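You operate a simulated robot arm through the tools that you are given. There is no shell and no other tool. Be economical: measure what you need, move in short steps, check, and stop when the job is done.

Carry out the task below with a simulated robot arm. There is one attempt and no reset: what you move stays moved.

TASK
Rub the rusty plate clean with the red pad, then wipe it wet with the blue pad.
Fine: water from the tub; pads back, lid shut. A coat counts when it lies all over at full strength: go over it till it gets no stronger. What is to be rubbed or washed off counts as gone when no trace of it is left.

It is judged by the outcome, as a careful person would: the job done as asked, and still so three seconds after it is handed in. It fails if anything else is knocked over, pushed out of place, dropped, spilled or broken. Lids that push on must go on centred and level and be pressed home; caps that screw on are set level and turned clockwise until they are tight.

THE ROBOT
A 6-joint arm with a two-finger parallel gripper, fixed in place. Base frame: the origin is at the foot of the arm, x ahead of it, y to its left, z up; the work surface is at about z = 800. Readings come in mm, degrees, newtons and seconds.
With the tool pointing down near the work surface it reaches from about 260 to 680 mm from the base axis. Its first joint turns from -66.0 to 66.0 degrees. Payload 2.9 kg.
The tool frame sits at the grasp point between the pads (the TCP): z along the fingers, y along the line on which they close. The tips reach 30 mm beyond it. The gripper opens to 110 mm. The fingers are 20 mm wide and 10 mm thick; the gripper's body (48 by 112 mm) begins 55 mm behind the TCP.
Orientation is that of the tool frame in the base frame, as a unit quaternion [w, x, y, z]. With the fingers straight down and closing along the base's y, the tool's x points along the base's -x, its y along +y and its z along -z.

THE INTERFACE
- The arm moves only by the tool nudge_tool. Its argument "steps" is a list of rows, each an object of numbers (a shift or turn left out is 0, a gripper value left out holds the last): "fingers": the gripper command, from -1 (shut) to 1 (fully open), values between in proportion; "tx", "ty", "tz": the shift along the tool's x, y, z in mm; "wx", "wy", "wz": the turn, a rotation vector about the tool's x, y, z in degrees. In form: [{"fingers": .., "tx": .., "ty": .., "tz": .., "wx": .., "wy": .., "wz": ..}, ...]. A call has 1 to 12 rows; each row shifts and turns the commanded pose from where the row before left it, along the tool's axes as they then stand. Rows are played at 5 a second. More than 50 mm and 8.6 degrees between two rows, or a gripper value outside its range, and nothing of the call is played. A pose out of reach is approached as far as the arm can. The call stops where the force on the tool passes 40 N (or 10 N more than at its start, if that is more) or the arm is blocked; 0.2 s more then pass. The fingers move at their own pace (about 108 mm/s each) and stop on an object; they squeeze with about 36 N. The grip force told is the motor's: it shows also when the fingers shut on nothing. Time passes only in rows, and 0.2 s behind the last, so rows that do not move let the fingers close. It gives the time, the measured TCP pose, the force on the tool (base axes), the opening and the grip force at its end, in the units of the frame above (readings bear some noise), with the torque about the TCP (base axes, N m) and any sound that the robot's microphone picked up.
- Cameras (640 x 400 px; columns grow to the right, rows downward): "scene" is fixed at [39.5, 417.5, 1390.3]; the picture's right is [-0.88, -0.47, 0.00], its down [-0.26, 0.49, -0.83] and it looks along [0.39, -0.74, -0.55] (base axes); focal length 353 px, centre (320, 200). "wrist" rides on the gripper at [72, 17, -103] in the tool frame; the picture's right is [-0.23, 0.97, 0.00], its down [-0.76, -0.18, -0.62] and it looks along [-0.61, -0.14, 0.78] (tool axes); focal length 222 px, centre (320, 200). There is no depth. A picture from a camera that has moved, and an enlarged one, comes with that camera's place and axes in the base frame and with its lens. The place of the scene camera against the robot may be out by one fixed shift of up to 25 mm in any direction.
- capture(camera): a new picture of that camera. No time passes.
- enlarge(camera, box): a new picture of the part [left, top, right, bottom] of that camera's present view, enlarged. No time passes.
- hand_in(): hands the job in; it is judged then, once.

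Go step by step. Nothing tells you positions but the pictures and the camera data: compare them with the known pose of the tool, close in by small moves and look again before you grip or let go. The budget is 120 turns and 64 pictures, counting those below and the enlarged ones. Unless the task says otherwise, let go and move clear before handing in, and close with one line.

The tools are called after "Emit:" as a command line: name --argument value ..., lists and objects as JSON in quotes. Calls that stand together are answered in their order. nudge_tool: Moves the arm, as the interface text tells. Its arguments: {"type":"object","properties":{"steps":{"type":"array"}},"required":["steps"]} The other tools are called the same way: capture (camera) takes a picture; enlarge (camera, box) takes an enlarged picture of a part of a camera's view; hand_in () hands the job in.

At the start:

```text
clock: 0.0
tcp_pos: [293.3, -238.0, 1122.2]
tool_rot: [0.0, 0.001, 1.0, 0.0]
force: [0.0, 0.1, 0.0]
wrist_torque: [0.03, -0.02, 0.04]
width: 109.9
grip_force: 0.1
```

scene: 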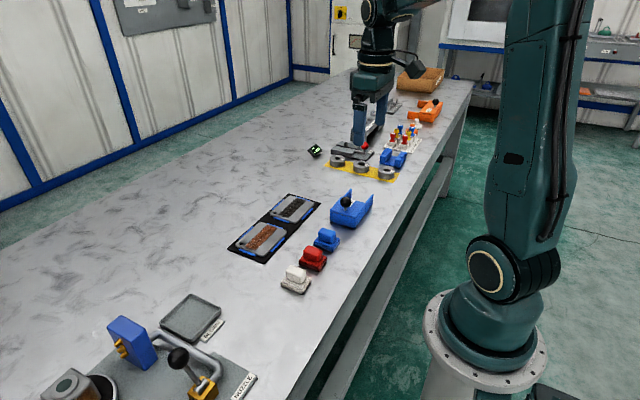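
wrist: 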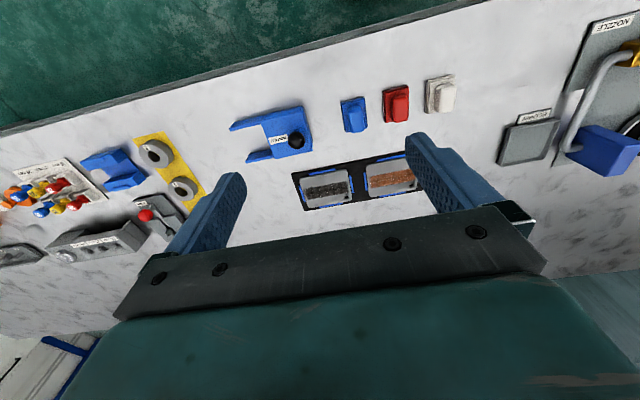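

I see two plates in a black mat (one rusty, one dark), three pads (white, red, blue) and a blue tub-like fixture with a black knob. I'll enlarge the views to identify the details.

Emit:
enlarge --camera "scene" --box '[220, 170, 400, 300]'

Emit:
enlarge --camera "wrist" --box '[220, 60, 480, 220]'

Emit:
enlarge --camera "scene" --box '[300, 60, 460, 180]'

```text
3.08 times, centred on (310, 235) of scene
camera zoom: at [39.5, 417.5, 1390.3], right [-0.88, -0.47, 0.0], down [-0.26, 0.49, -0.83], along [0.39, -0.74, -0.55], focal length 1085 px, centre (351, 92)
```

zoom: 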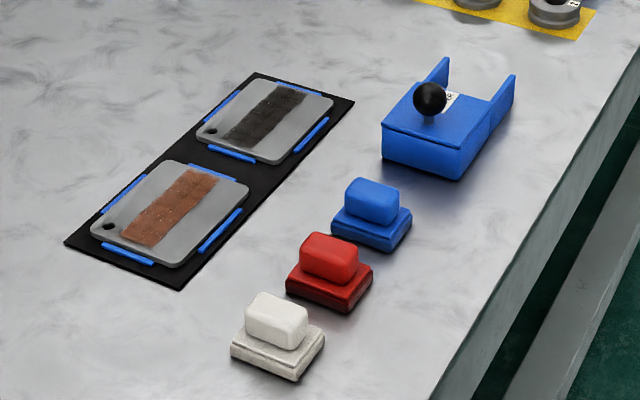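

```text
2.46 times, centred on (350, 140) of wrist
camera zoom: at [221.9, -221.1, 1226.5], right [0.23, 0.97, 0.0], down [0.76, -0.18, 0.62], along [0.61, -0.14, -0.78], focal length 547 px, centre (246, 348)
```

zoom: 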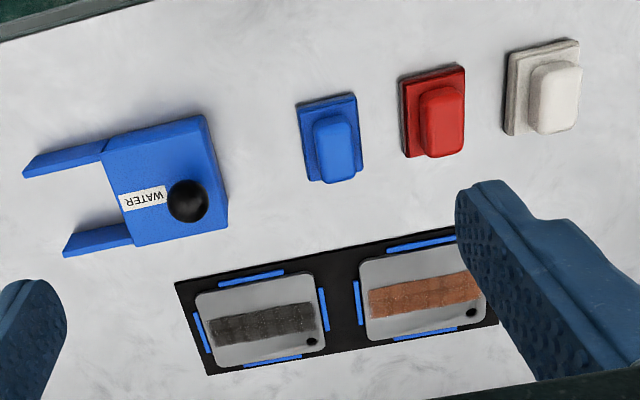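

```text
3.33 times, centred on (380, 120) of scene
camera zoom: at [39.5, 417.5, 1390.3], right [-0.88, -0.47, 0.0], down [-0.26, 0.49, -0.83], along [0.39, -0.74, -0.55], focal length 1175 px, centre (120, 467)
```

zoom: 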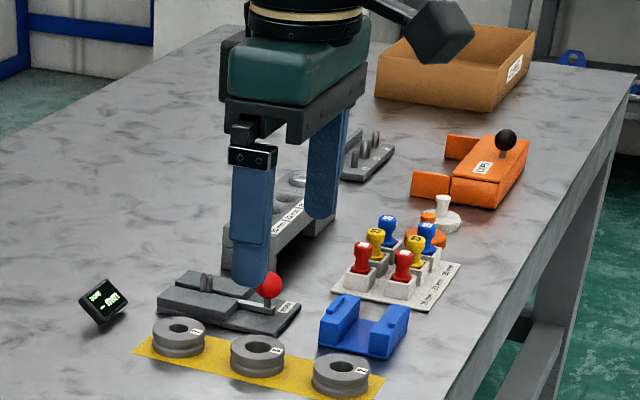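

Blue tub has a lid with a black knob and rails toward -y (it probably slides); red pad near (361,-115), blue near (362,-187), rusty plate near (526,-125). I'll move above the red pad to look closer.

Emit:
nudge_tool --steps '[{"fingers": 0.0, "tx": -13.6, "ty": 24.6, "tz": 34.4}, {"tx": -13.6, "ty": 24.6, "tz": 34.4}, {"tx": -13.6, "ty": 24.6, "tz": 34.4}, {"tx": -13.6, "ty": 24.6, "tz": 34.4}, {"tx": -13.6, "ty": 24.6, "tz": 34.4}, {}]'

Emit:
capture --camera "wrist"

```text
clock: 1.4
tcp_pos: [359.5, -112.8, 947.5]
tool_rot: [0.0, 0.0, 1.0, 0.0]
force: [0.2, -0.1, 0.3]
wrist_torque: [0.01, 0.01, -0.01]
width: 54.8
grip_force: 0.0
```

```text
58 pictures are left
camera wrist: at [288.7, -96.4, 1050.9], right [0.23, 0.97, 0.0], down [0.76, -0.18, 0.62], along [0.61, -0.14, -0.78], focal length 222 px, centre (320, 200)
```

wrist: 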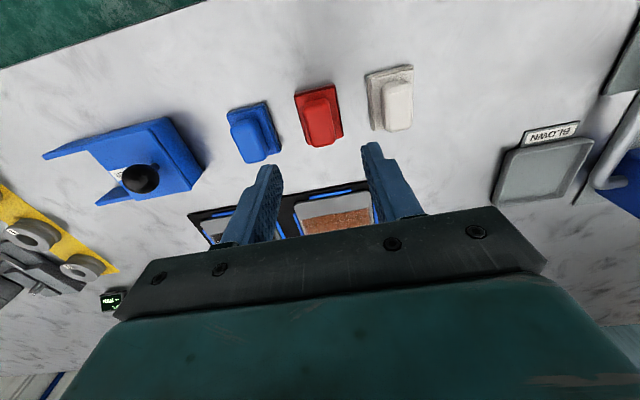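

The red pad is nearly under the tool. I'll zoom to gauge its shape and height.

Emit:
enlarge --camera "wrist" --box '[210, 50, 430, 187]'

Emit:
enlarge --camera "scene" --box '[270, 220, 350, 300]'

```text
2.91 times, centred on (320, 118) of wrist
camera zoom: at [288.7, -96.4, 1050.9], right [0.23, 0.97, 0.0], down [0.76, -0.18, 0.62], along [0.61, -0.14, -0.78], focal length 646 px, centre (320, 437)
```

zoom: 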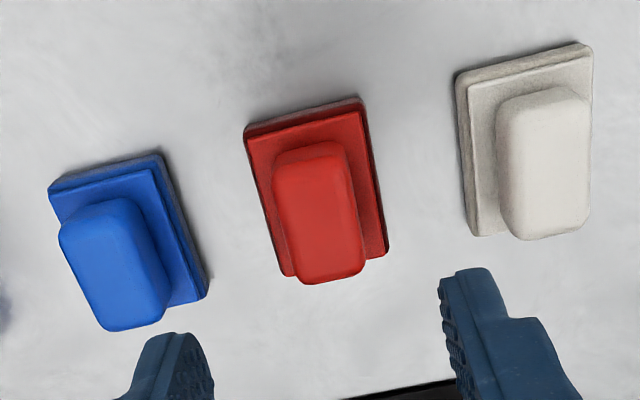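

```text
5.00 times, centred on (310, 260) of scene
camera zoom: at [39.5, 417.5, 1390.3], right [-0.88, -0.47, 0.0], down [-0.26, 0.49, -0.83], along [0.39, -0.74, -0.55], focal length 1763 px, centre (370, -100)
```

zoom: 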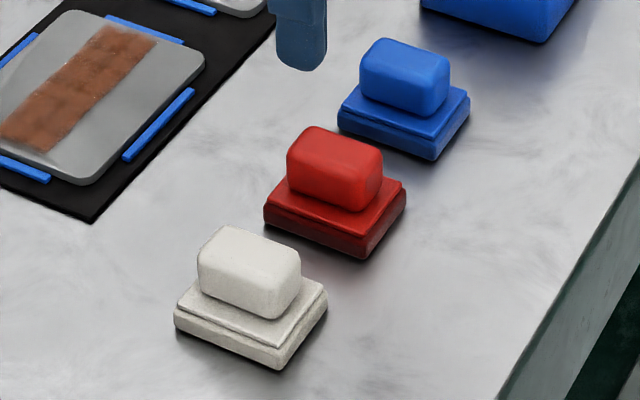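

The red pad is about (365,-113), base 52x42 mm, with its handle running along x and its top near z≈838. I'll descend with the fingers either side of the handle.

Emit:
nudge_tool --steps '[{"tx": -5.5, "tz": 30}, {"tz": 30}, {"tz": 20}, {"tz": 10}, {}]'

Emit:
enlarge --camera "wrist" --box '[190, 80, 450, 240]'

Emit:
enlarge --camera "scene" --box '[270, 200, 360, 290]'

```text
clock: 2.6
tcp_pos: [365.1, -115.1, 860.1]
tool_rot: [0.0, 0.0, 1.0, 0.0]
force: [0.0, -0.6, -0.3]
wrist_torque: [0.01, 0.03, 0.04]
width: 55.1
grip_force: 0.1
```

```text
2.46 times, centred on (320, 160) of wrist
camera zoom: at [293.2, -98.1, 963.8], right [0.23, 0.97, 0.0], down [0.76, -0.18, 0.62], along [0.61, -0.14, -0.78], focal length 547 px, centre (320, 298)
```

zoom: 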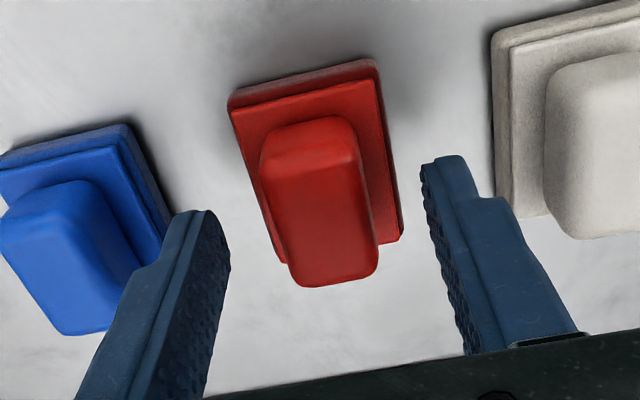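

```text
4.44 times, centred on (315, 245) of scene
camera zoom: at [39.5, 417.5, 1390.3], right [-0.88, -0.47, 0.0], down [-0.26, 0.49, -0.83], along [0.39, -0.74, -0.55], focal length 1567 px, centre (342, 0)
```

zoom: 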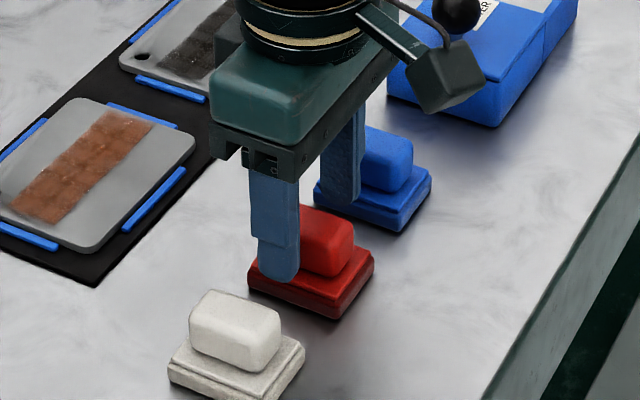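

Alignment looks good. Descending the last bit and closing on the handle.

Emit:
nudge_tool --steps '[{"ty": 1, "tz": 6}, {"tz": 5}, {"fingers": -1}, {"fingers": -1}, {}, {}]'

Emit:
enlarge --camera "wrist" --box '[190, 80, 450, 240]'

```text
clock: 4.0
tcp_pos: [366.1, -114.4, 848.8]
tool_rot: [0.0, -0.001, 1.0, 0.0]
force: [0.6, -0.1, -0.5]
wrist_torque: [0.02, 0.0, 0.01]
width: 24.9
grip_force: 36.5
```

```text
2.46 times, centred on (320, 160) of wrist
camera zoom: at [294.0, -97.2, 953.7], right [0.23, 0.97, 0.0], down [0.76, -0.18, 0.62], along [0.61, -0.14, -0.78], focal length 547 px, centre (320, 298)
```

zoom: 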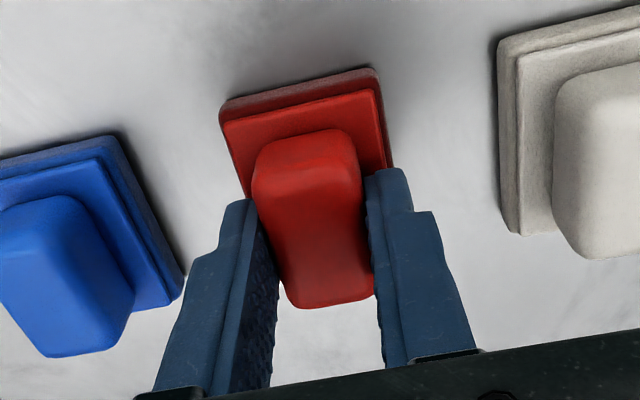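

Red pad gripped (home TCP 366.1, -114.4, 848.8). I'll lift it and carry it beyond the rusty plate to view the plate from above.

Emit:
nudge_tool --steps '[{"tz": -20}, {"tz": -40}, {"tz": -40}, {"tx": -40}, {"tx": -45}, {"tx": -45}, {"tx": -45}, {"tx": -34}, {}]'

Emit:
enlarge --camera "wrist" --box '[190, 0, 450, 160]'

```text
clock: 6.0
tcp_pos: [575.5, -110.7, 950.6]
tool_rot: [0.0, 0.001, 1.0, 0.0]
force: [-0.5, -0.5, -0.3]
wrist_torque: [-0.01, 0.03, -0.01]
width: 0.2
grip_force: 35.8
```

```text
2.46 times, centred on (320, 80) of wrist
camera zoom: at [504.6, -94.0, 1054.7], right [0.23, 0.97, 0.0], down [0.76, -0.18, 0.62], along [0.61, -0.14, -0.78], focal length 547 px, centre (320, 495)
```

zoom: 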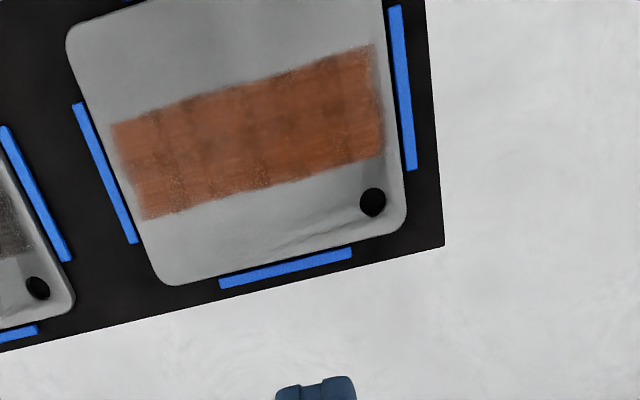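

The fingers are shut on nothing, so the pad slipped out. I need to find where it is.

Emit:
enlarge --camera "scene" --box '[220, 170, 380, 300]'

```text
3.08 times, centred on (300, 235) of scene
camera zoom: at [39.5, 417.5, 1390.3], right [-0.88, -0.47, 0.0], down [-0.26, 0.49, -0.83], along [0.39, -0.74, -0.55], focal length 1085 px, centre (382, 92)
```

zoom: 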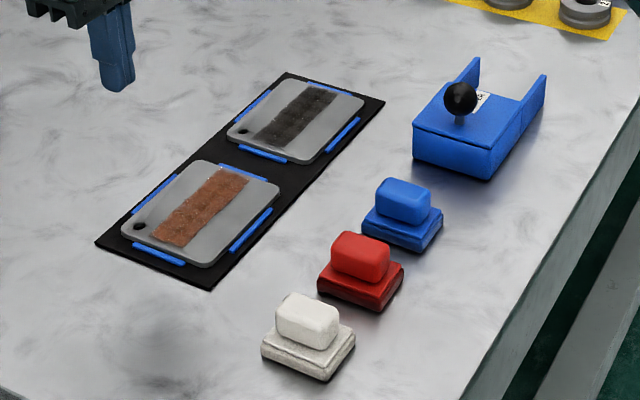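

The pad stayed in place at its home, so the grip just slid off. The plate spans roughly x 477–568, y −178…−72, with the rust over x 506–541. I'll go back and grip deeper, feeling for the base of the pad.

Emit:
nudge_tool --steps '[{"fingers": 0, "tx": 45}, {"tx": 45}, {"tx": 45}, {"tx": 45}, {"tx": 29}, {"tz": 40}, {"tz": 40}, {"tz": 18}, {}]'

Emit:
nudge_tool --steps '[{"tz": 2}, {"tz": 2}, {"tz": 2}, {"tz": 2}]'

Emit:
enlarge --camera "scene" --box '[280, 210, 360, 290]'

```text
clock: 8.0
tcp_pos: [362.8, -115.0, 851.5]
tool_rot: [0.0, -0.001, 1.0, 0.0]
force: [-0.1, 0.4, 0.4]
wrist_torque: [-0.02, 0.04, 0.01]
width: 55.1
grip_force: 0.1
```

```text
clock: 9.0
tcp_pos: [365.2, -114.5, 842.1]
tool_rot: [0.0, 0.0, 1.0, 0.0]
force: [0.6, 0.2, 0.4]
wrist_torque: [0.02, 0.01, -0.02]
width: 54.8
grip_force: 0.2
```

```text
5.00 times, centred on (320, 250) of scene
camera zoom: at [39.5, 417.5, 1390.3], right [-0.88, -0.47, 0.0], down [-0.26, 0.49, -0.83], along [0.39, -0.74, -0.55], focal length 1763 px, centre (320, -50)
```

zoom: 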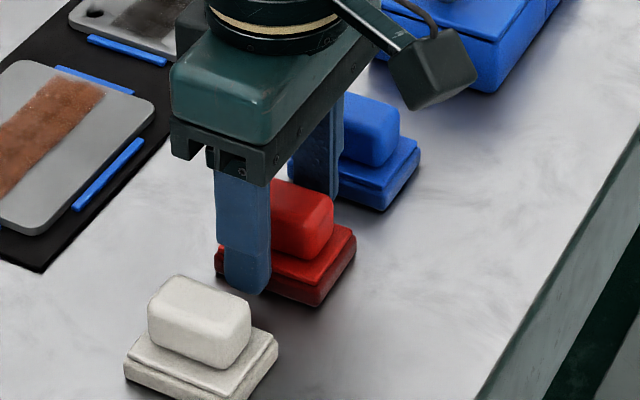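

No contact, as the fingers straddle the base. I'll raise a bit, narrow the opening to just wider than the handle, and feel down to the base top.

Emit:
nudge_tool --steps '[{"tz": -10, "fingers": -0.4}, {}, {}, {"tz": 3}, {"tz": 2}, {"tz": 2}, {"tz": 1}, {"tz": 1}, {"tz": 1}, {}]'

```text
clock: 11.2
tcp_pos: [365.5, -113.2, 844.6]
tool_rot: [0.0, -0.001, 1.0, 0.0]
force: [-7.5, 0.6, 16.3]
wrist_torque: [0.25, 0.24, 0.1]
width: 39.0
grip_force: 35.8
```

The fingers seem to have caught the base's upper edge while narrowing. I'll open, rise, and then narrow properly.

Emit:
nudge_tool --steps '[{"fingers": 0}, {"tz": -10}, {"tz": -10}, {"fingers": -0.38}, {}, {}]'

Emit:
enlarge --camera "wrist" --box '[190, 80, 450, 240]'

```text
clock: 12.6
tcp_pos: [365.6, -114.1, 864.1]
tool_rot: [0.0, 0.0, 1.0, 0.0]
force: [0.5, -0.3, 0.3]
wrist_torque: [-0.01, -0.03, -0.02]
width: 34.0
grip_force: 0.1
```

```text
2.46 times, centred on (320, 160) of wrist
camera zoom: at [296.0, -97.2, 967.4], right [0.23, 0.97, 0.0], down [0.76, -0.18, 0.62], along [0.61, -0.14, -0.78], focal length 547 px, centre (320, 298)
```

zoom: 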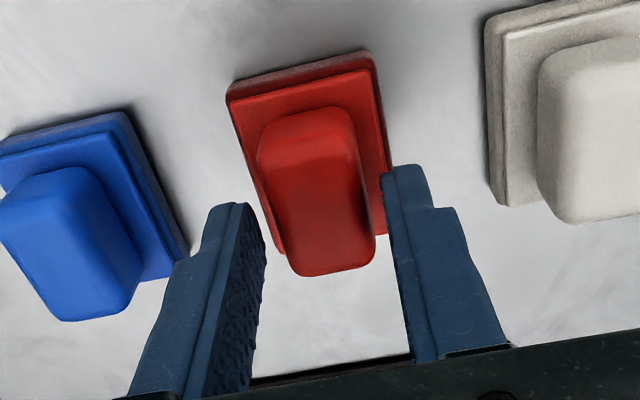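

Aligned and the pad is undisturbed. Now I'll feel down with the narrowed fingers.

Emit:
nudge_tool --steps '[{"tz": 7}, {"tz": 6}, {"tz": 2}, {"tz": 1}, {"tz": 1}, {}]'

Emit:
nudge_tool --steps '[{"tz": 1}, {}]'

Emit:
nudge_tool --steps '[{"tz": 1}, {}]'

```text
clock: 14.0
tcp_pos: [365.6, -115.1, 846.0]
tool_rot: [0.0, 0.001, 1.0, 0.0]
force: [-0.7, 0.2, -0.7]
wrist_torque: [0.01, 0.01, -0.01]
width: 34.4
grip_force: 0.1
```

```text
clock: 14.6
tcp_pos: [365.9, -114.7, 846.1]
tool_rot: [0.0, 0.0, 1.0, 0.0]
force: [-3.5, -1.0, 15.3]
wrist_torque: [-0.04, 0.08, 0.01]
width: 34.1
grip_force: 0.0
```

```text
clock: 15.2
tcp_pos: [365.8, -112.8, 846.4]
tool_rot: [0.001, 0.0, 1.0, 0.0]
force: [-8.8, 0.7, 31.6]
wrist_torque: [0.05, 0.29, -0.02]
width: 34.1
grip_force: 0.1
```

Base top contact is at TCP z≈846. Back off 1.5 mm above that, close firmly, then lift slowly and check.

Emit:
nudge_tool --steps '[{"tz": -2.5}, {"fingers": -1}, {}, {}, {}]'

Emit:
nudge_tool --steps '[{"tz": -2}, {"tz": -2}, {"tz": -3}, {"tz": -3}, {}]'

Emit:
enlarge --camera "scene" --box '[280, 210, 360, 290]'

```text
clock: 16.4
tcp_pos: [366.2, -114.1, 847.0]
tool_rot: [0.001, -0.001, 1.0, -0.001]
force: [0.3, -0.5, -0.4]
wrist_torque: [-0.02, 0.03, -0.01]
width: 25.3
grip_force: 35.9
```

```text
clock: 17.6
tcp_pos: [366.4, -112.9, 855.5]
tool_rot: [0.001, 0.0, 1.0, 0.0]
force: [0.0, 1.3, -0.8]
wrist_torque: [-0.03, 0.01, -0.01]
width: 25.2
grip_force: 36.0
```

```text
5.00 times, centred on (320, 250) of scene
camera zoom: at [39.5, 417.5, 1390.3], right [-0.88, -0.47, 0.0], down [-0.26, 0.49, -0.83], along [0.39, -0.74, -0.55], focal length 1763 px, centre (320, -50)
```

zoom: 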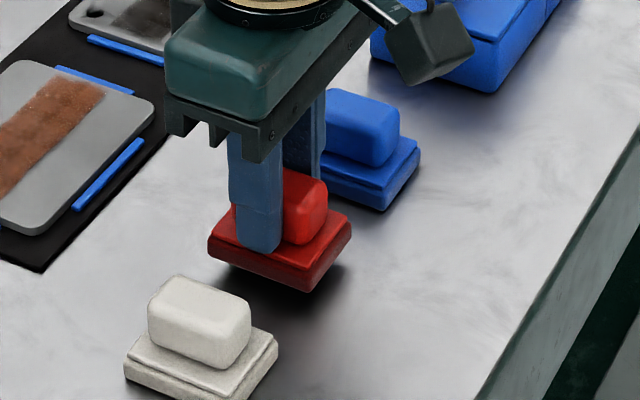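

Pad is lifted cleanly. I'll carry it gently to above the rusty plate.

Emit:
nudge_tool --steps '[{"tz": -8}, {"tz": -10}, {"tz": -6, "tx": -8}, {"tx": -15}, {"tx": -20}, {"tx": -20}, {"tx": -20}, {"tx": -20}, {"tx": -20}, {"tx": -18}, {"tx": -10}, {}]'

Emit:
nudge_tool --steps '[{"tx": -5, "ty": -5}, {"ty": -6}, {}]'

Emit:
enlarge --camera "scene" --box '[210, 180, 330, 270]'

Emit:
enlarge --camera "wrist" --box '[150, 40, 490, 250]'

```text
clock: 20.2
tcp_pos: [520.7, -112.4, 879.6]
tool_rot: [0.001, 0.0, 1.0, 0.0]
force: [0.7, -0.9, 0.4]
wrist_torque: [-0.01, 0.02, 0.02]
width: 25.2
grip_force: 36.6
```

```text
clock: 21.0
tcp_pos: [524.0, -124.9, 879.8]
tool_rot: [0.0, 0.0, 1.0, 0.001]
force: [0.2, 0.3, -1.0]
wrist_torque: [-0.03, -0.01, -0.06]
width: 25.1
grip_force: 36.0
```

```text
4.44 times, centred on (270, 225) of scene
camera zoom: at [39.5, 417.5, 1390.3], right [-0.88, -0.47, 0.0], down [-0.26, 0.49, -0.83], along [0.39, -0.74, -0.55], focal length 1567 px, centre (542, 89)
```

zoom: 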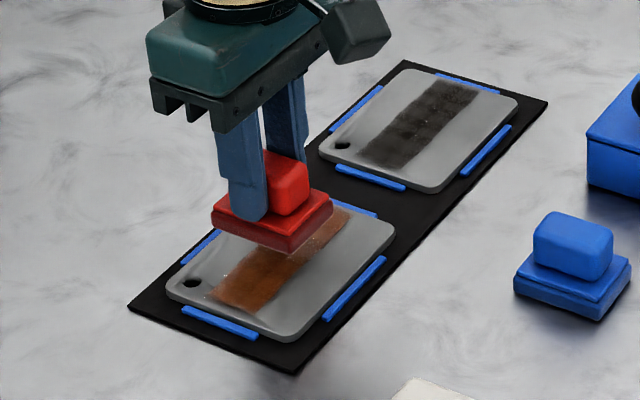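

```text
1.88 times, centred on (320, 145) of wrist
camera zoom: at [452.3, -108.2, 983.1], right [0.23, 0.97, 0.0], down [0.76, -0.18, 0.62], along [0.61, -0.14, -0.78], focal length 418 px, centre (320, 304)
```

zoom: 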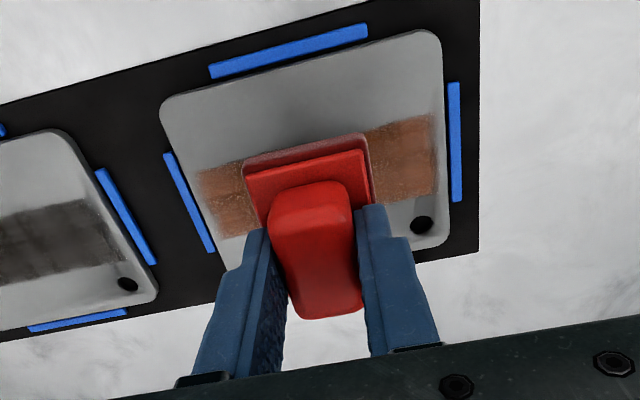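

Pad is over the plate centre and the plate sits as high as its blue stops. I'll descend to contact.

Emit:
nudge_tool --steps '[{"tz": 10}, {"tz": 8}, {"tz": 3}, {"tz": 1}, {}]'

Emit:
nudge_tool --steps '[{"tz": 1}, {"tz": 1}, {}]'

Emit:
nudge_tool --steps '[{"tz": 1}, {"tz": 1}, {}]'

```text
clock: 22.2
tcp_pos: [522.9, -123.6, 858.0]
tool_rot: [0.0, 0.0, 1.0, 0.0]
force: [-0.2, -0.2, -1.6]
wrist_torque: [-0.02, -0.06, 0.01]
width: 24.9
grip_force: 36.4
```

```text
clock: 23.0
tcp_pos: [522.4, -125.3, 857.7]
tool_rot: [0.0, -0.001, 1.0, 0.001]
force: [0.2, 0.7, -0.8]
wrist_torque: [0.01, -0.02, 0.01]
width: 25.2
grip_force: 36.1
```

```text
clock: 23.8
tcp_pos: [521.2, -124.3, 856.0]
tool_rot: [0.0, 0.0, 1.0, 0.0]
force: [-0.5, 0.1, -1.2]
wrist_torque: [-0.01, 0.0, 0.0]
width: 25.2
grip_force: 36.4
```

Commanded z is now about 854.7 and there's no contact yet, so I'll keep going.

Emit:
nudge_tool --steps '[{"tz": 1}, {}]'

Emit:
nudge_tool --steps '[{"tz": 1}, {}]'

Emit:
nudge_tool --steps '[{"tz": 1}, {}]'

```text
clock: 24.4
tcp_pos: [522.3, -125.1, 855.2]
tool_rot: [0.001, -0.001, 1.0, 0.0]
force: [3.2, -1.8, 6.0]
wrist_torque: [-0.02, 0.09, -0.01]
width: 25.4
grip_force: 35.9
```

```text
clock: 25.0
tcp_pos: [523.0, -124.8, 854.6]
tool_rot: [0.002, 0.0, 1.0, -0.001]
force: [-4.4, -0.7, 33.7]
wrist_torque: [0.03, 0.59, 0.0]
width: 25.3
grip_force: 35.5
```

```text
clock: 25.6
tcp_pos: [523.0, -124.3, 854.3]
tool_rot: [0.003, -0.001, 1.0, 0.0]
force: [-8.3, 2.1, 40.4]
wrist_torque: [0.1, 0.63, 0.01]
width: 25.1
grip_force: 36.9
```

Contact is at commanded z≈853.5. I'll back off to moderate pressure and make a first rubbing stroke.

Emit:
nudge_tool --steps '[{"tz": -1.3}, {"ty": 8}, {"ty": 8}, {"ty": 8}, {"ty": 8}, {"ty": -8}, {"ty": -8}, {"ty": -8}, {"ty": -8}]'

Emit:
enlarge --camera "wrist" --box '[150, 40, 490, 250]'

```text
clock: 27.6
tcp_pos: [524.7, -125.7, 855.4]
tool_rot: [0.002, -0.001, 1.0, -0.001]
force: [0.6, 12.4, 29.0]
wrist_torque: [0.46, -0.05, -0.03]
width: 25.2
grip_force: 35.5
```

```text
1.88 times, centred on (320, 145) of wrist
camera zoom: at [452.2, -108.1, 958.2], right [0.23, 0.97, 0.0], down [0.76, -0.18, 0.63], along [0.61, -0.14, -0.78], focal length 418 px, centre (320, 304)
```

zoom: 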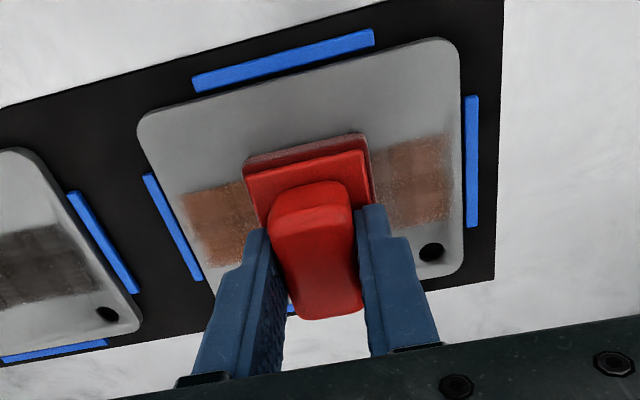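

The rust on the stroked side is fading. I'll continue with long strokes over the whole strip.

Emit:
nudge_tool --steps '[{"ty": 11.5}, {"ty": 11.5}, {"ty": 11}, {"ty": -11}, {"ty": -11.5}, {"ty": -11.5}, {"ty": -11.5}, {"ty": -11.5}, {"ty": -11}, {"ty": 11}, {"ty": 11.5}, {"ty": 11.5}]'

Emit:
nudge_tool --steps '[{"ty": 11.5}, {"ty": 11.5}, {"ty": 11}, {"ty": -11}, {"ty": -11.5}, {"ty": -11.5}, {"ty": -11.5}, {"ty": -11.5}, {"ty": -11}, {"ty": 11}, {"ty": 11.5}, {"ty": 11.5}]'

Emit:
nudge_tool --steps '[{"ty": 11.5}, {"ty": 11.5}, {"ty": 11}, {"ty": -11}, {"ty": -11.5}, {"ty": -11.5}, {"ty": -11.5}, {"ty": -11.5}, {"ty": -11}, {"ty": 11}, {"ty": 11.5}, {"ty": 11.5}]'

Emit:
enlarge --camera "wrist" --box '[150, 40, 490, 250]'

```text
clock: 30.2
tcp_pos: [521.5, -123.7, 854.9]
tool_rot: [0.0, 0.001, 1.0, 0.0]
force: [0.4, -8.7, 22.1]
wrist_torque: [-0.35, -0.1, 0.05]
width: 24.9
grip_force: 36.5
```

```text
clock: 32.8
tcp_pos: [523.0, -126.5, 854.8]
tool_rot: [0.002, 0.001, 1.0, -0.001]
force: [-1.9, -11.0, 27.4]
wrist_torque: [-0.38, 0.19, 0.09]
width: 25.3
grip_force: 35.6
```

```text
clock: 35.4
tcp_pos: [522.8, -125.6, 853.2]
tool_rot: [0.002, 0.001, 1.0, -0.001]
force: [1.5, -11.1, 26.7]
wrist_torque: [-0.38, 0.1, 0.05]
width: 25.2
grip_force: 35.9
```

```text
1.88 times, centred on (320, 145) of wrist
camera zoom: at [451.3, -108.7, 958.1], right [0.23, 0.97, 0.0], down [0.76, -0.18, 0.63], along [0.61, -0.14, -0.78], focal length 418 px, centre (320, 304)
```

zoom: 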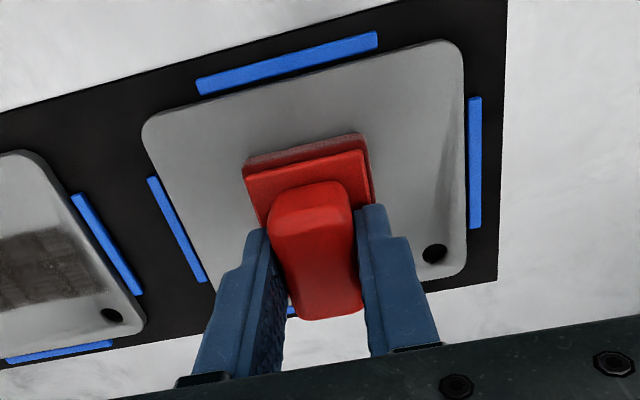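

The rust looks gone. I'll lift and inspect the whole plate from above.

Emit:
nudge_tool --steps '[{"tz": -5}, {"tz": -15}, {"tz": -20}, {"tz": -20}, {"tz": -20}, {"tz": -15}, {"tx": -12}, {"tx": -20}, {"tx": -18}, {}]'

Emit:
enlarge --camera "wrist" --box '[190, 0, 450, 160]'

Emit:
enlarge --camera "scene" --box '[220, 210, 310, 270]'

```text
clock: 37.6
tcp_pos: [572.5, -125.0, 948.0]
tool_rot: [0.001, 0.0, 1.0, -0.001]
force: [0.4, 0.0, -0.3]
wrist_torque: [-0.02, 0.03, 0.0]
width: 25.3
grip_force: 35.9
```

```text
2.46 times, centred on (320, 80) of wrist
camera zoom: at [501.1, -108.2, 1052.4], right [0.23, 0.97, 0.0], down [0.76, -0.18, 0.62], along [0.61, -0.14, -0.78], focal length 547 px, centre (320, 495)
```

zoom: 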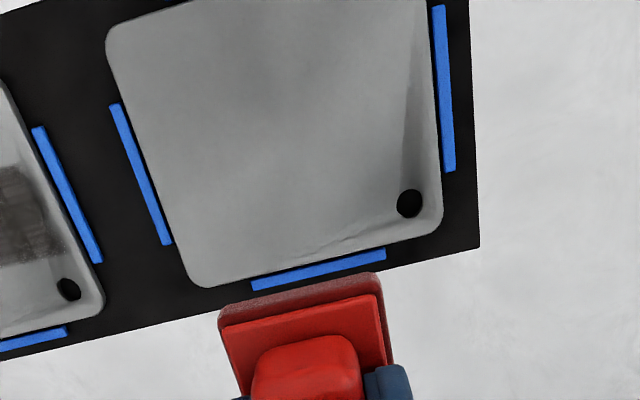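

```text
6.67 times, centred on (265, 240) of scene
camera zoom: at [39.5, 417.5, 1390.3], right [-0.88, -0.47, 0.0], down [-0.26, 0.49, -0.83], along [0.39, -0.74, -0.55], focal length 2351 px, centre (687, -67)
```

zoom: 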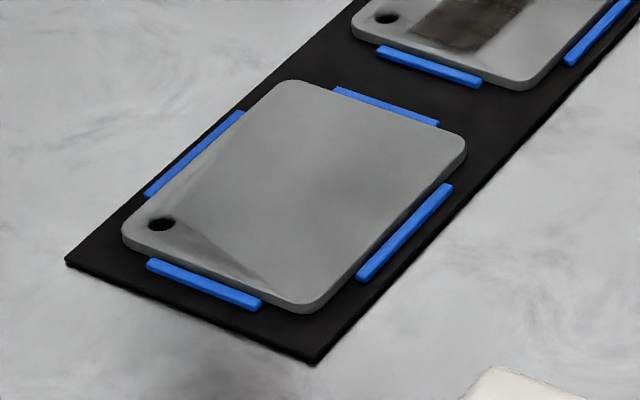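

No rust is visible. For safety I'll make one more full pass with slightly wider reach to remove any faint residue.

Emit:
nudge_tool --steps '[{"tx": 12}, {"tx": 20}, {"tx": 14, "tz": 15}, {"tz": 20}, {"tz": 20}, {"tz": 20}, {"tz": 12}, {"tz": 5}, {"tz": 2}, {"tz": 1}]'

Emit:
nudge_tool --steps '[{"ty": 12}, {"ty": 12}, {"ty": 12}, {"tx": 8}, {"ty": -12}, {"ty": -12}, {"ty": -12}, {"ty": -12}, {"ty": -12}, {"ty": -12}, {"tx": -8}, {"ty": 12}]'

Emit:
nudge_tool --steps '[{"ty": 12}, {"ty": 12}, {"ty": 12}, {"ty": 12}, {"ty": 12}, {"tx": 8}, {"ty": -12}, {"ty": -12}, {"ty": -12}, {"ty": -12}, {"ty": -12}, {"ty": -12}]'

```text
clock: 39.8
tcp_pos: [527.6, -123.7, 855.4]
tool_rot: [0.002, 0.001, 1.0, 0.0]
force: [-3.2, -3.9, 16.3]
wrist_torque: [-0.03, 0.24, 0.02]
width: 25.5
grip_force: 35.6
```

```text
clock: 41.0
tcp_pos: [520.2, -98.6, 854.0]
tool_rot: [0.003, -0.004, 1.0, 0.002]
force: [-1.0, -1.4, 5.1]
wrist_torque: [-0.19, 0.13, 0.02]
width: 25.3
grip_force: 36.3
stopped in row 6: the force on the tool passed its limit at 41 N (the readings are from after the stop); the commanded pose is now the measured one
```

```text
clock: 42.9
tcp_pos: [510.2, -50.0, 855.5]
tool_rot: [0.001, -0.016, 1.0, 0.01]
force: [-0.5, 7.6, 1.1]
wrist_torque: [0.36, 0.07, -0.2]
width: 25.7
grip_force: 36.0
stopped in row 9: the force on the tool passed its limit at 50 N (the readings are from after the stop); the commanded pose is now the measured one
```

The call stopped early, and the following one carried the pad off past the plate's edge. I'll look before moving.

Emit:
enlarge --camera "wrist" --box '[150, 40, 490, 250]'

Emit:
enlarge --camera "scene" --box '[200, 180, 320, 270]'

```text
1.88 times, centred on (320, 145) of wrist
camera zoom: at [438.6, -38.7, 958.9], right [0.2, 0.98, 0.02], down [0.77, -0.17, 0.62], along [0.61, -0.11, -0.79], focal length 418 px, centre (320, 304)
```

zoom: 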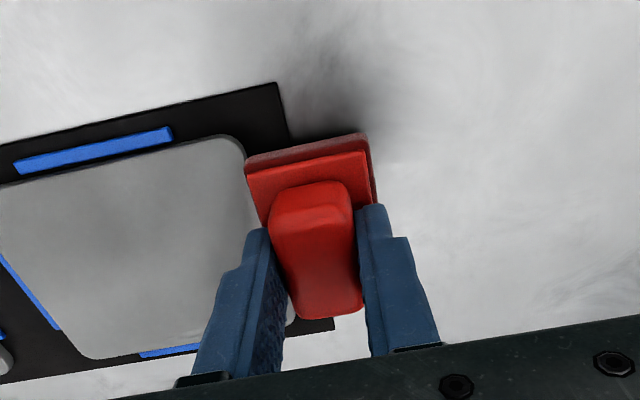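

```text
4.44 times, centred on (260, 225) of scene
camera zoom: at [39.5, 417.7, 1390.3], right [-0.88, -0.47, 0.0], down [-0.26, 0.49, -0.83], along [0.39, -0.74, -0.55], focal length 1567 px, centre (587, 89)
```

zoom: 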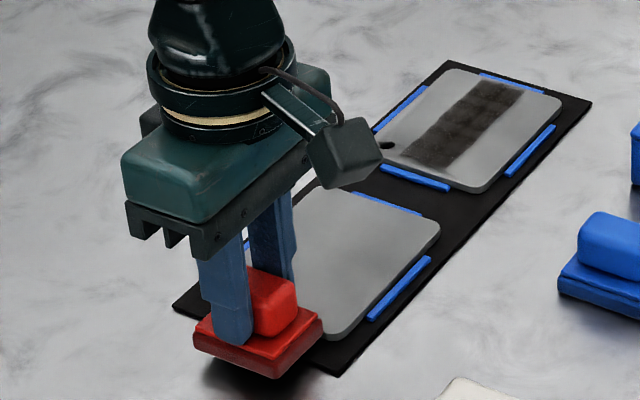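

The plate is still in its place and the pad is still held, slightly tilted. I'll lift straight up and straighten the tool.

Emit:
nudge_tool --steps '[{"tz": -5}, {"tz": -10}, {"tz": -15}, {"tz": -20, "wx": 1.15, "wz": 1.83}, {"tz": -20}, {}]'

Emit:
enlarge --camera "wrist" --box '[100, 0, 490, 240]'

Emit:
enlarge --camera "scene" --box '[200, 180, 320, 270]'

```text
clock: 44.3
tcp_pos: [509.4, -53.0, 927.5]
tool_rot: [0.0, 0.002, 1.0, -0.001]
force: [0.2, -0.4, -1.1]
wrist_torque: [0.02, 0.0, 0.0]
width: 25.4
grip_force: 35.5
```

```text
1.64 times, centred on (295, 120) of wrist
camera zoom: at [440.4, -36.6, 1031.3], right [0.23, 0.97, 0.0], down [0.76, -0.18, 0.62], along [0.61, -0.14, -0.78], focal length 364 px, centre (361, 331)
```

zoom: 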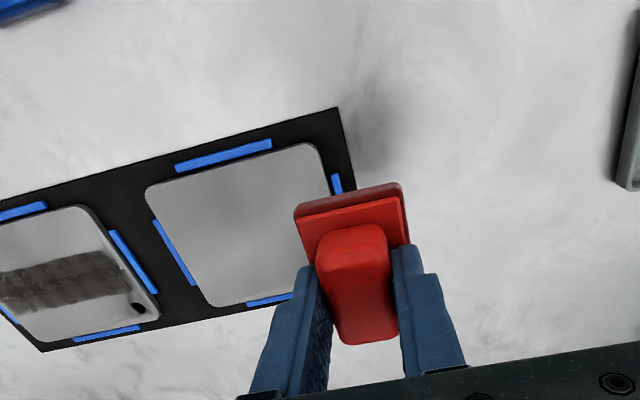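

```text
4.44 times, centred on (260, 225) of scene
camera zoom: at [39.5, 417.5, 1390.3], right [-0.88, -0.47, 0.0], down [-0.26, 0.49, -0.83], along [0.39, -0.74, -0.55], focal length 1567 px, centre (587, 89)
```

zoom: 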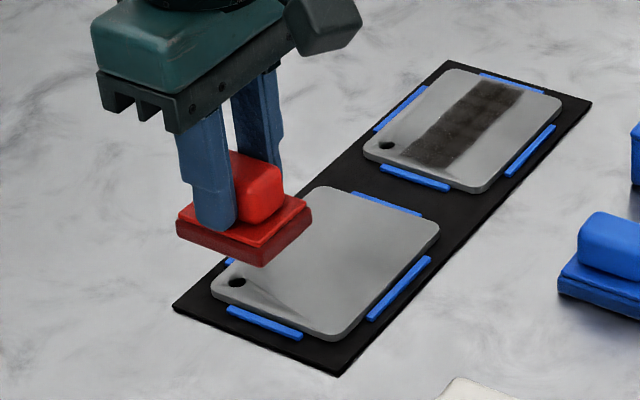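

Plate is clean and in place. Now I'll carry the red pad back above its home spot.

Emit:
nudge_tool --steps '[{"tx": 8, "ty": -4}, {"tx": 15, "ty": -8}, {"tx": 20, "ty": -10}, {"tx": 20, "ty": -10}, {"tx": 20, "ty": -10}, {"tx": 20, "ty": -10}, {"tx": 20, "ty": -6}, {"tx": 12, "ty": -4}, {"tx": 8}, {}]'

Emit:
nudge_tool --steps '[{"tz": 10}]'

Emit:
nudge_tool --steps '[{"tz": 10}]'

Emit:
nudge_tool --steps '[{"tz": 10}]'

Emit:
nudge_tool --steps '[{"tz": 10}]'

Emit:
enlarge --camera "wrist" --box '[100, 0, 490, 240]'

Emit:
enlarge --camera "scene" --box '[260, 200, 380, 300]'

```text
clock: 46.5
tcp_pos: [368.6, -115.1, 925.9]
tool_rot: [0.0, 0.001, 1.0, 0.001]
force: [0.1, -0.2, -0.3]
wrist_torque: [-0.01, 0.01, 0.02]
width: 25.1
grip_force: 35.8
```

```text
clock: 46.9
tcp_pos: [368.2, -115.0, 915.4]
tool_rot: [0.001, 0.001, 1.0, 0.0]
force: [-0.5, 0.2, 0.0]
wrist_torque: [0.02, 0.04, 0.01]
width: 25.3
grip_force: 35.8
```

```text
clock: 47.3
tcp_pos: [369.4, -117.1, 905.6]
tool_rot: [0.0, 0.002, 1.0, 0.0]
force: [0.1, 0.6, -0.2]
wrist_torque: [0.02, 0.05, -0.02]
width: 25.1
grip_force: 35.9
```

```text
clock: 47.7
tcp_pos: [369.2, -116.1, 896.1]
tool_rot: [-0.001, 0.002, 1.0, 0.0]
force: [-0.4, 0.2, -0.9]
wrist_torque: [0.0, -0.01, 0.02]
width: 25.4
grip_force: 36.3
```

```text
clock: 48.1
tcp_pos: [368.4, -114.6, 885.4]
tool_rot: [0.0, 0.001, 1.0, 0.0]
force: [0.5, 0.6, -1.0]
wrist_torque: [0.02, 0.0, 0.01]
width: 25.3
grip_force: 36.3
```

```text
1.64 times, centred on (295, 120) of wrist
camera zoom: at [296.3, -98.2, 989.4], right [0.23, 0.97, 0.0], down [0.76, -0.18, 0.62], along [0.61, -0.14, -0.78], focal length 364 px, centre (361, 331)
```

zoom: 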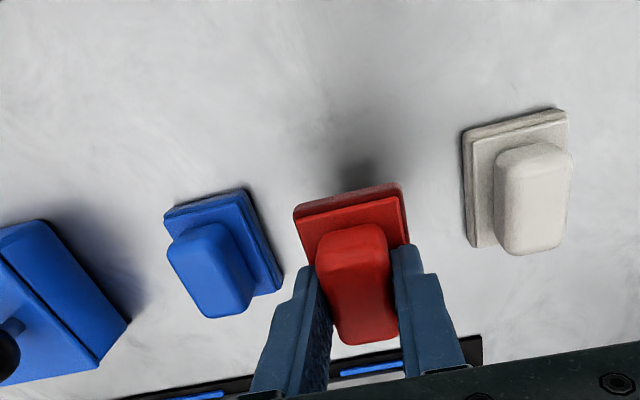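

```text
4.00 times, centred on (320, 250) of scene
camera zoom: at [39.5, 417.5, 1390.3], right [-0.88, -0.47, 0.0], down [-0.26, 0.49, -0.83], along [0.39, -0.74, -0.55], focal length 1410 px, centre (320, 0)
```

zoom: 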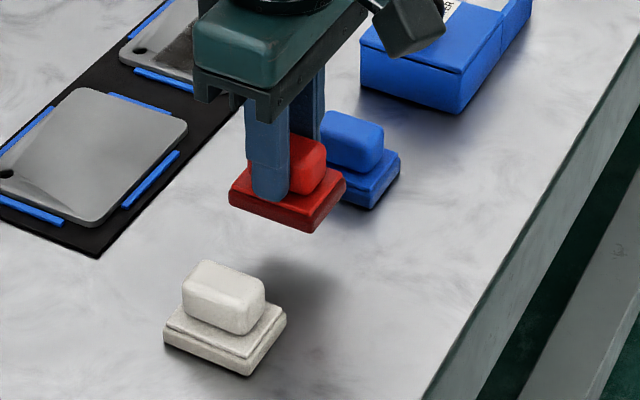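

The home spot is bare tabletop; I'm within a few mm of the original point. I'll correct and set the pad down gently.

Emit:
nudge_tool --steps '[{"tx": 2.5, "ty": 1.3, "tz": 10}, {"tz": 12}, {"tz": 8}, {"tz": 4}, {"tz": 2}, {"tz": 1}, {}]'

Emit:
nudge_tool --steps '[{"tz": 1}, {}]'

Emit:
nudge_tool --steps '[{"tz": 0.7}, {}]'

```text
clock: 49.7
tcp_pos: [365.3, -114.4, 847.1]
tool_rot: [-0.001, 0.001, 1.0, 0.0]
force: [0.2, -0.5, -1.1]
wrist_torque: [0.03, 0.0, 0.0]
width: 25.2
grip_force: 35.9
```

```text
clock: 50.3
tcp_pos: [364.8, -113.6, 846.4]
tool_rot: [0.0, 0.002, 1.0, 0.0]
force: [0.1, -1.2, -0.7]
wrist_torque: [-0.03, 0.0, 0.03]
width: 25.1
grip_force: 35.7
```

```text
clock: 50.9
tcp_pos: [363.7, -114.5, 846.4]
tool_rot: [-0.001, 0.002, 1.0, 0.0]
force: [0.3, 0.0, 2.1]
wrist_torque: [-0.03, -0.08, 0.03]
width: 25.3
grip_force: 36.2
```

Touching down. Release and rise.

Emit:
nudge_tool --steps '[{"tz": 0.5}, {"fingers": -0.1}, {}, {"tz": -15}, {"tz": -25}, {"tz": -40}, {"tz": -30}, {"ty": -40}, {"ty": -32}, {}]'

Emit:
enlarge --camera "wrist" --box '[120, 0, 480, 220]'

Emit:
enlarge --camera "scene" --box '[260, 190, 380, 300]'

```text
clock: 53.1
tcp_pos: [361.3, -186.7, 956.6]
tool_rot: [0.0, 0.001, 1.0, 0.0]
force: [-0.1, 0.0, 0.6]
wrist_torque: [0.02, 0.01, 0.01]
width: 49.5
grip_force: 0.0
```

```text
1.78 times, centred on (300, 110) of wrist
camera zoom: at [291.1, -169.4, 1060.9], right [0.23, 0.97, 0.0], down [0.76, -0.18, 0.62], along [0.61, -0.14, -0.78], focal length 395 px, centre (356, 360)
```

zoom: 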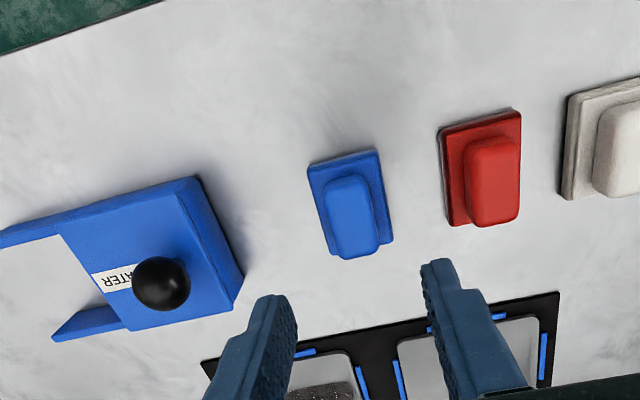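

```text
3.64 times, centred on (320, 245) of scene
camera zoom: at [39.5, 417.5, 1390.3], right [-0.88, -0.47, 0.0], down [-0.26, 0.49, -0.83], along [0.39, -0.74, -0.55], focal length 1282 px, centre (320, 36)
```

zoom: 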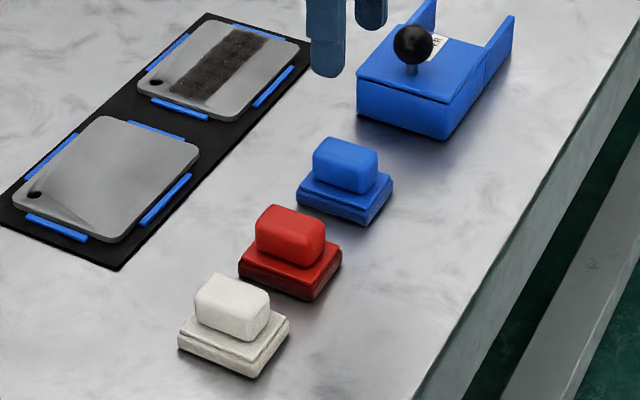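

Red pad is back. The tub knob is at about (367,-295, z≈867); next I'll hover over it with open fingers.

Emit:
nudge_tool --steps '[{"fingers": 0.1, "ty": -30}, {"ty": -40}, {"ty": -38}, {"tz": 20}, {"tz": 12}, {}]'

Emit:
enlarge --camera "wrist" --box '[150, 40, 490, 250]'

Emit:
enlarge --camera "scene" --box '[300, 150, 400, 240]'

```text
clock: 54.5
tcp_pos: [360.7, -293.5, 921.7]
tool_rot: [0.0, 0.002, 1.0, 0.0]
force: [0.8, -0.4, -0.5]
wrist_torque: [0.0, 0.01, -0.03]
width: 60.6
grip_force: 0.0
```

```text
1.88 times, centred on (320, 145) of wrist
camera zoom: at [290.4, -276.5, 1026.2], right [0.23, 0.97, 0.0], down [0.76, -0.18, 0.62], along [0.61, -0.14, -0.78], focal length 418 px, centre (320, 304)
```

zoom: 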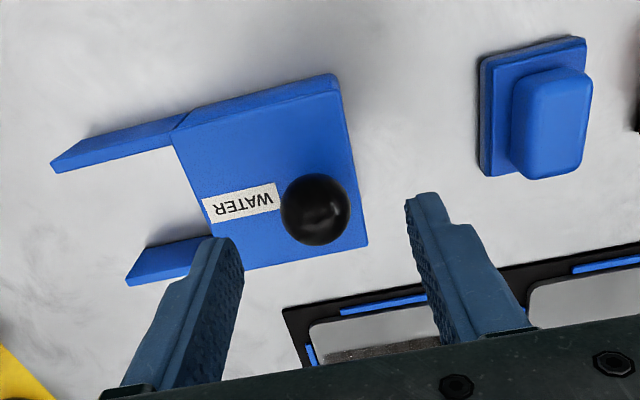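

```text
4.44 times, centred on (350, 195) of scene
camera zoom: at [39.5, 417.5, 1390.3], right [-0.88, -0.47, 0.0], down [-0.26, 0.49, -0.83], along [0.39, -0.74, -0.55], focal length 1567 px, centre (187, 222)
```

zoom: 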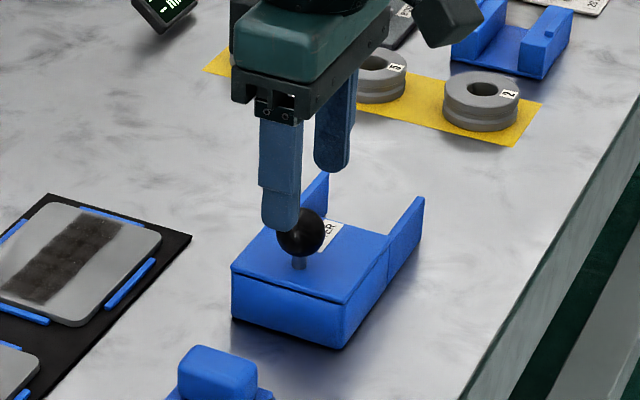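

Knob is about 4 mm ahead and 2 mm right of the tool. I'll adjust, descend around it and close.

Emit:
nudge_tool --steps '[{"tx": -3.6, "ty": -2, "tz": 15}, {"tz": 15}, {"tz": 10}, {"tz": 5}, {}]'

Emit:
nudge_tool --steps '[{"fingers": -1}, {}, {}, {}]'

Emit:
enlarge --camera "scene" --box '[300, 150, 400, 240]'

```text
clock: 55.7
tcp_pos: [366.2, -295.4, 877.6]
tool_rot: [0.0, 0.001, 1.0, 0.0]
force: [-0.2, -0.2, -0.4]
wrist_torque: [0.02, 0.0, 0.01]
width: 60.6
grip_force: 0.0
```

```text
clock: 56.7
tcp_pos: [367.3, -295.8, 879.2]
tool_rot: [0.0, 0.001, 1.0, 0.0]
force: [1.1, -6.2, -5.8]
wrist_torque: [-0.07, -0.1, 0.03]
width: 28.7
grip_force: 44.9
```

```text
4.44 times, centred on (350, 195) of scene
camera zoom: at [39.6, 417.3, 1390.4], right [-0.88, -0.47, 0.0], down [-0.26, 0.49, -0.83], along [0.39, -0.74, -0.55], focal length 1567 px, centre (187, 222)
```

zoom: 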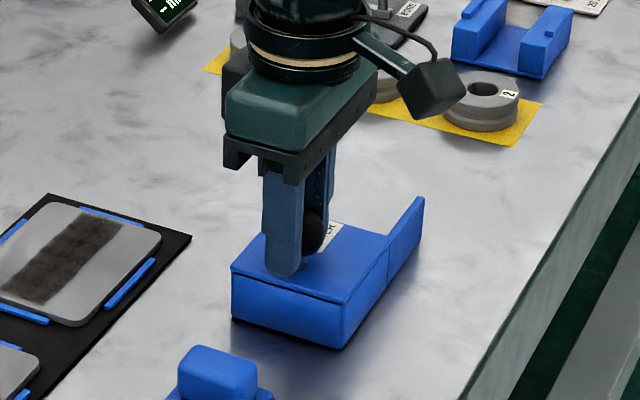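

Knob held. I'll try sliding the lid toward -y in small steps.

Emit:
nudge_tool --steps '[{"ty": -3}, {"ty": -4}, {"ty": -5}, {"ty": -6}, {}]'

Emit:
enlarge --camera "scene" --box '[300, 150, 400, 240]'

```text
clock: 57.9
tcp_pos: [367.5, -314.4, 877.3]
tool_rot: [-0.001, 0.001, 1.0, 0.001]
force: [-4.1, -0.1, -8.8]
wrist_torque: [0.05, -0.18, 0.03]
width: 28.5
grip_force: 45.1
```

```text
4.44 times, centred on (350, 195) of scene
camera zoom: at [39.5, 417.4, 1390.4], right [-0.88, -0.47, 0.0], down [-0.26, 0.49, -0.83], along [0.39, -0.74, -0.55], focal length 1567 px, centre (187, 222)
```

zoom: 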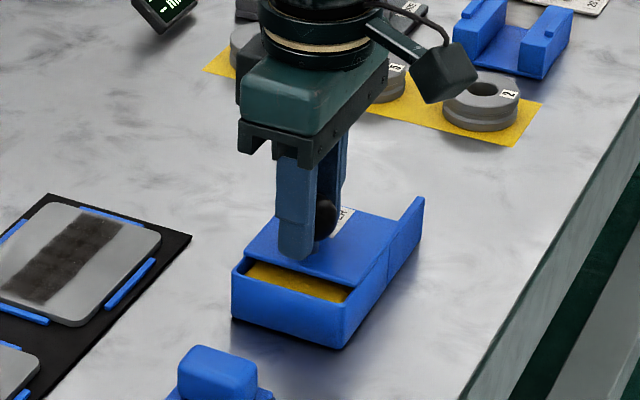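

It slides, with a yellow sponge inside. Continuing to open.

Emit:
nudge_tool --steps '[{"ty": -8}, {"ty": -10}, {"ty": -10}, {"ty": -10}, {"ty": -8}, {}]'

Emit:
enlarge --camera "scene" --box '[300, 150, 400, 240]'

```text
clock: 59.3
tcp_pos: [366.5, -359.9, 878.7]
tool_rot: [0.0, 0.002, 1.0, 0.0]
force: [-5.4, 0.3, -9.4]
wrist_torque: [0.03, 0.53, -0.03]
width: 28.7
grip_force: 45.4
```

```text
4.44 times, centred on (350, 195) of scene
camera zoom: at [39.5, 417.4, 1390.4], right [-0.88, -0.47, 0.0], down [-0.26, 0.49, -0.83], along [0.39, -0.74, -0.55], focal length 1567 px, centre (187, 222)
```

zoom: 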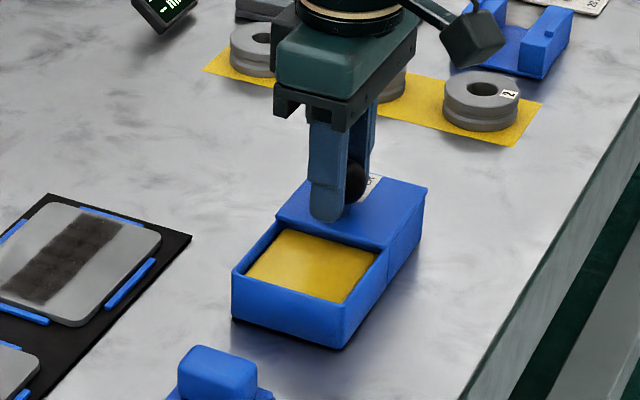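

The opening is about 60 mm, enough for the pad. I'll release the knob, rise, and go above the blue pad.

Emit:
nudge_tool --steps '[{"fingers": 0.1}, {}, {"tz": -15}, {"tz": -30}, {"tz": -35}, {"fingers": -0.1, "ty": 45}, {"ty": 45}, {"ty": 45}, {"ty": 38}, {}]'

Emit:
enlarge --camera "wrist" --box '[100, 0, 480, 230]'

```text
clock: 61.5
tcp_pos: [366.7, -186.8, 961.4]
tool_rot: [0.001, 0.002, 1.0, 0.0]
force: [-0.7, 0.5, 0.1]
wrist_torque: [0.0, -0.01, -0.01]
width: 49.4
grip_force: 0.0
```

```text
1.68 times, centred on (290, 115) of wrist
camera zoom: at [294.8, -169.6, 1064.2], right [0.23, 0.97, 0.0], down [0.76, -0.18, 0.62], along [0.61, -0.14, -0.78], focal length 374 px, centre (370, 343)
```

zoom: 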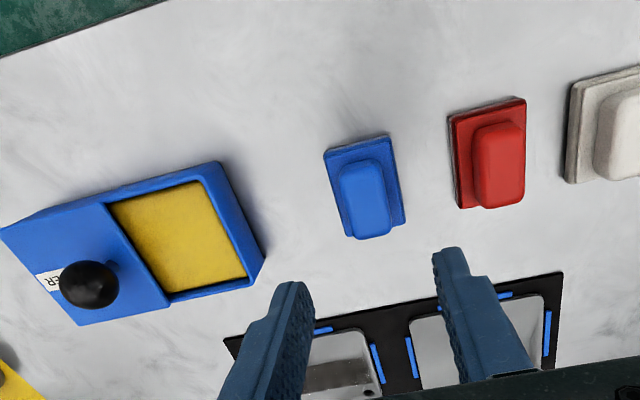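

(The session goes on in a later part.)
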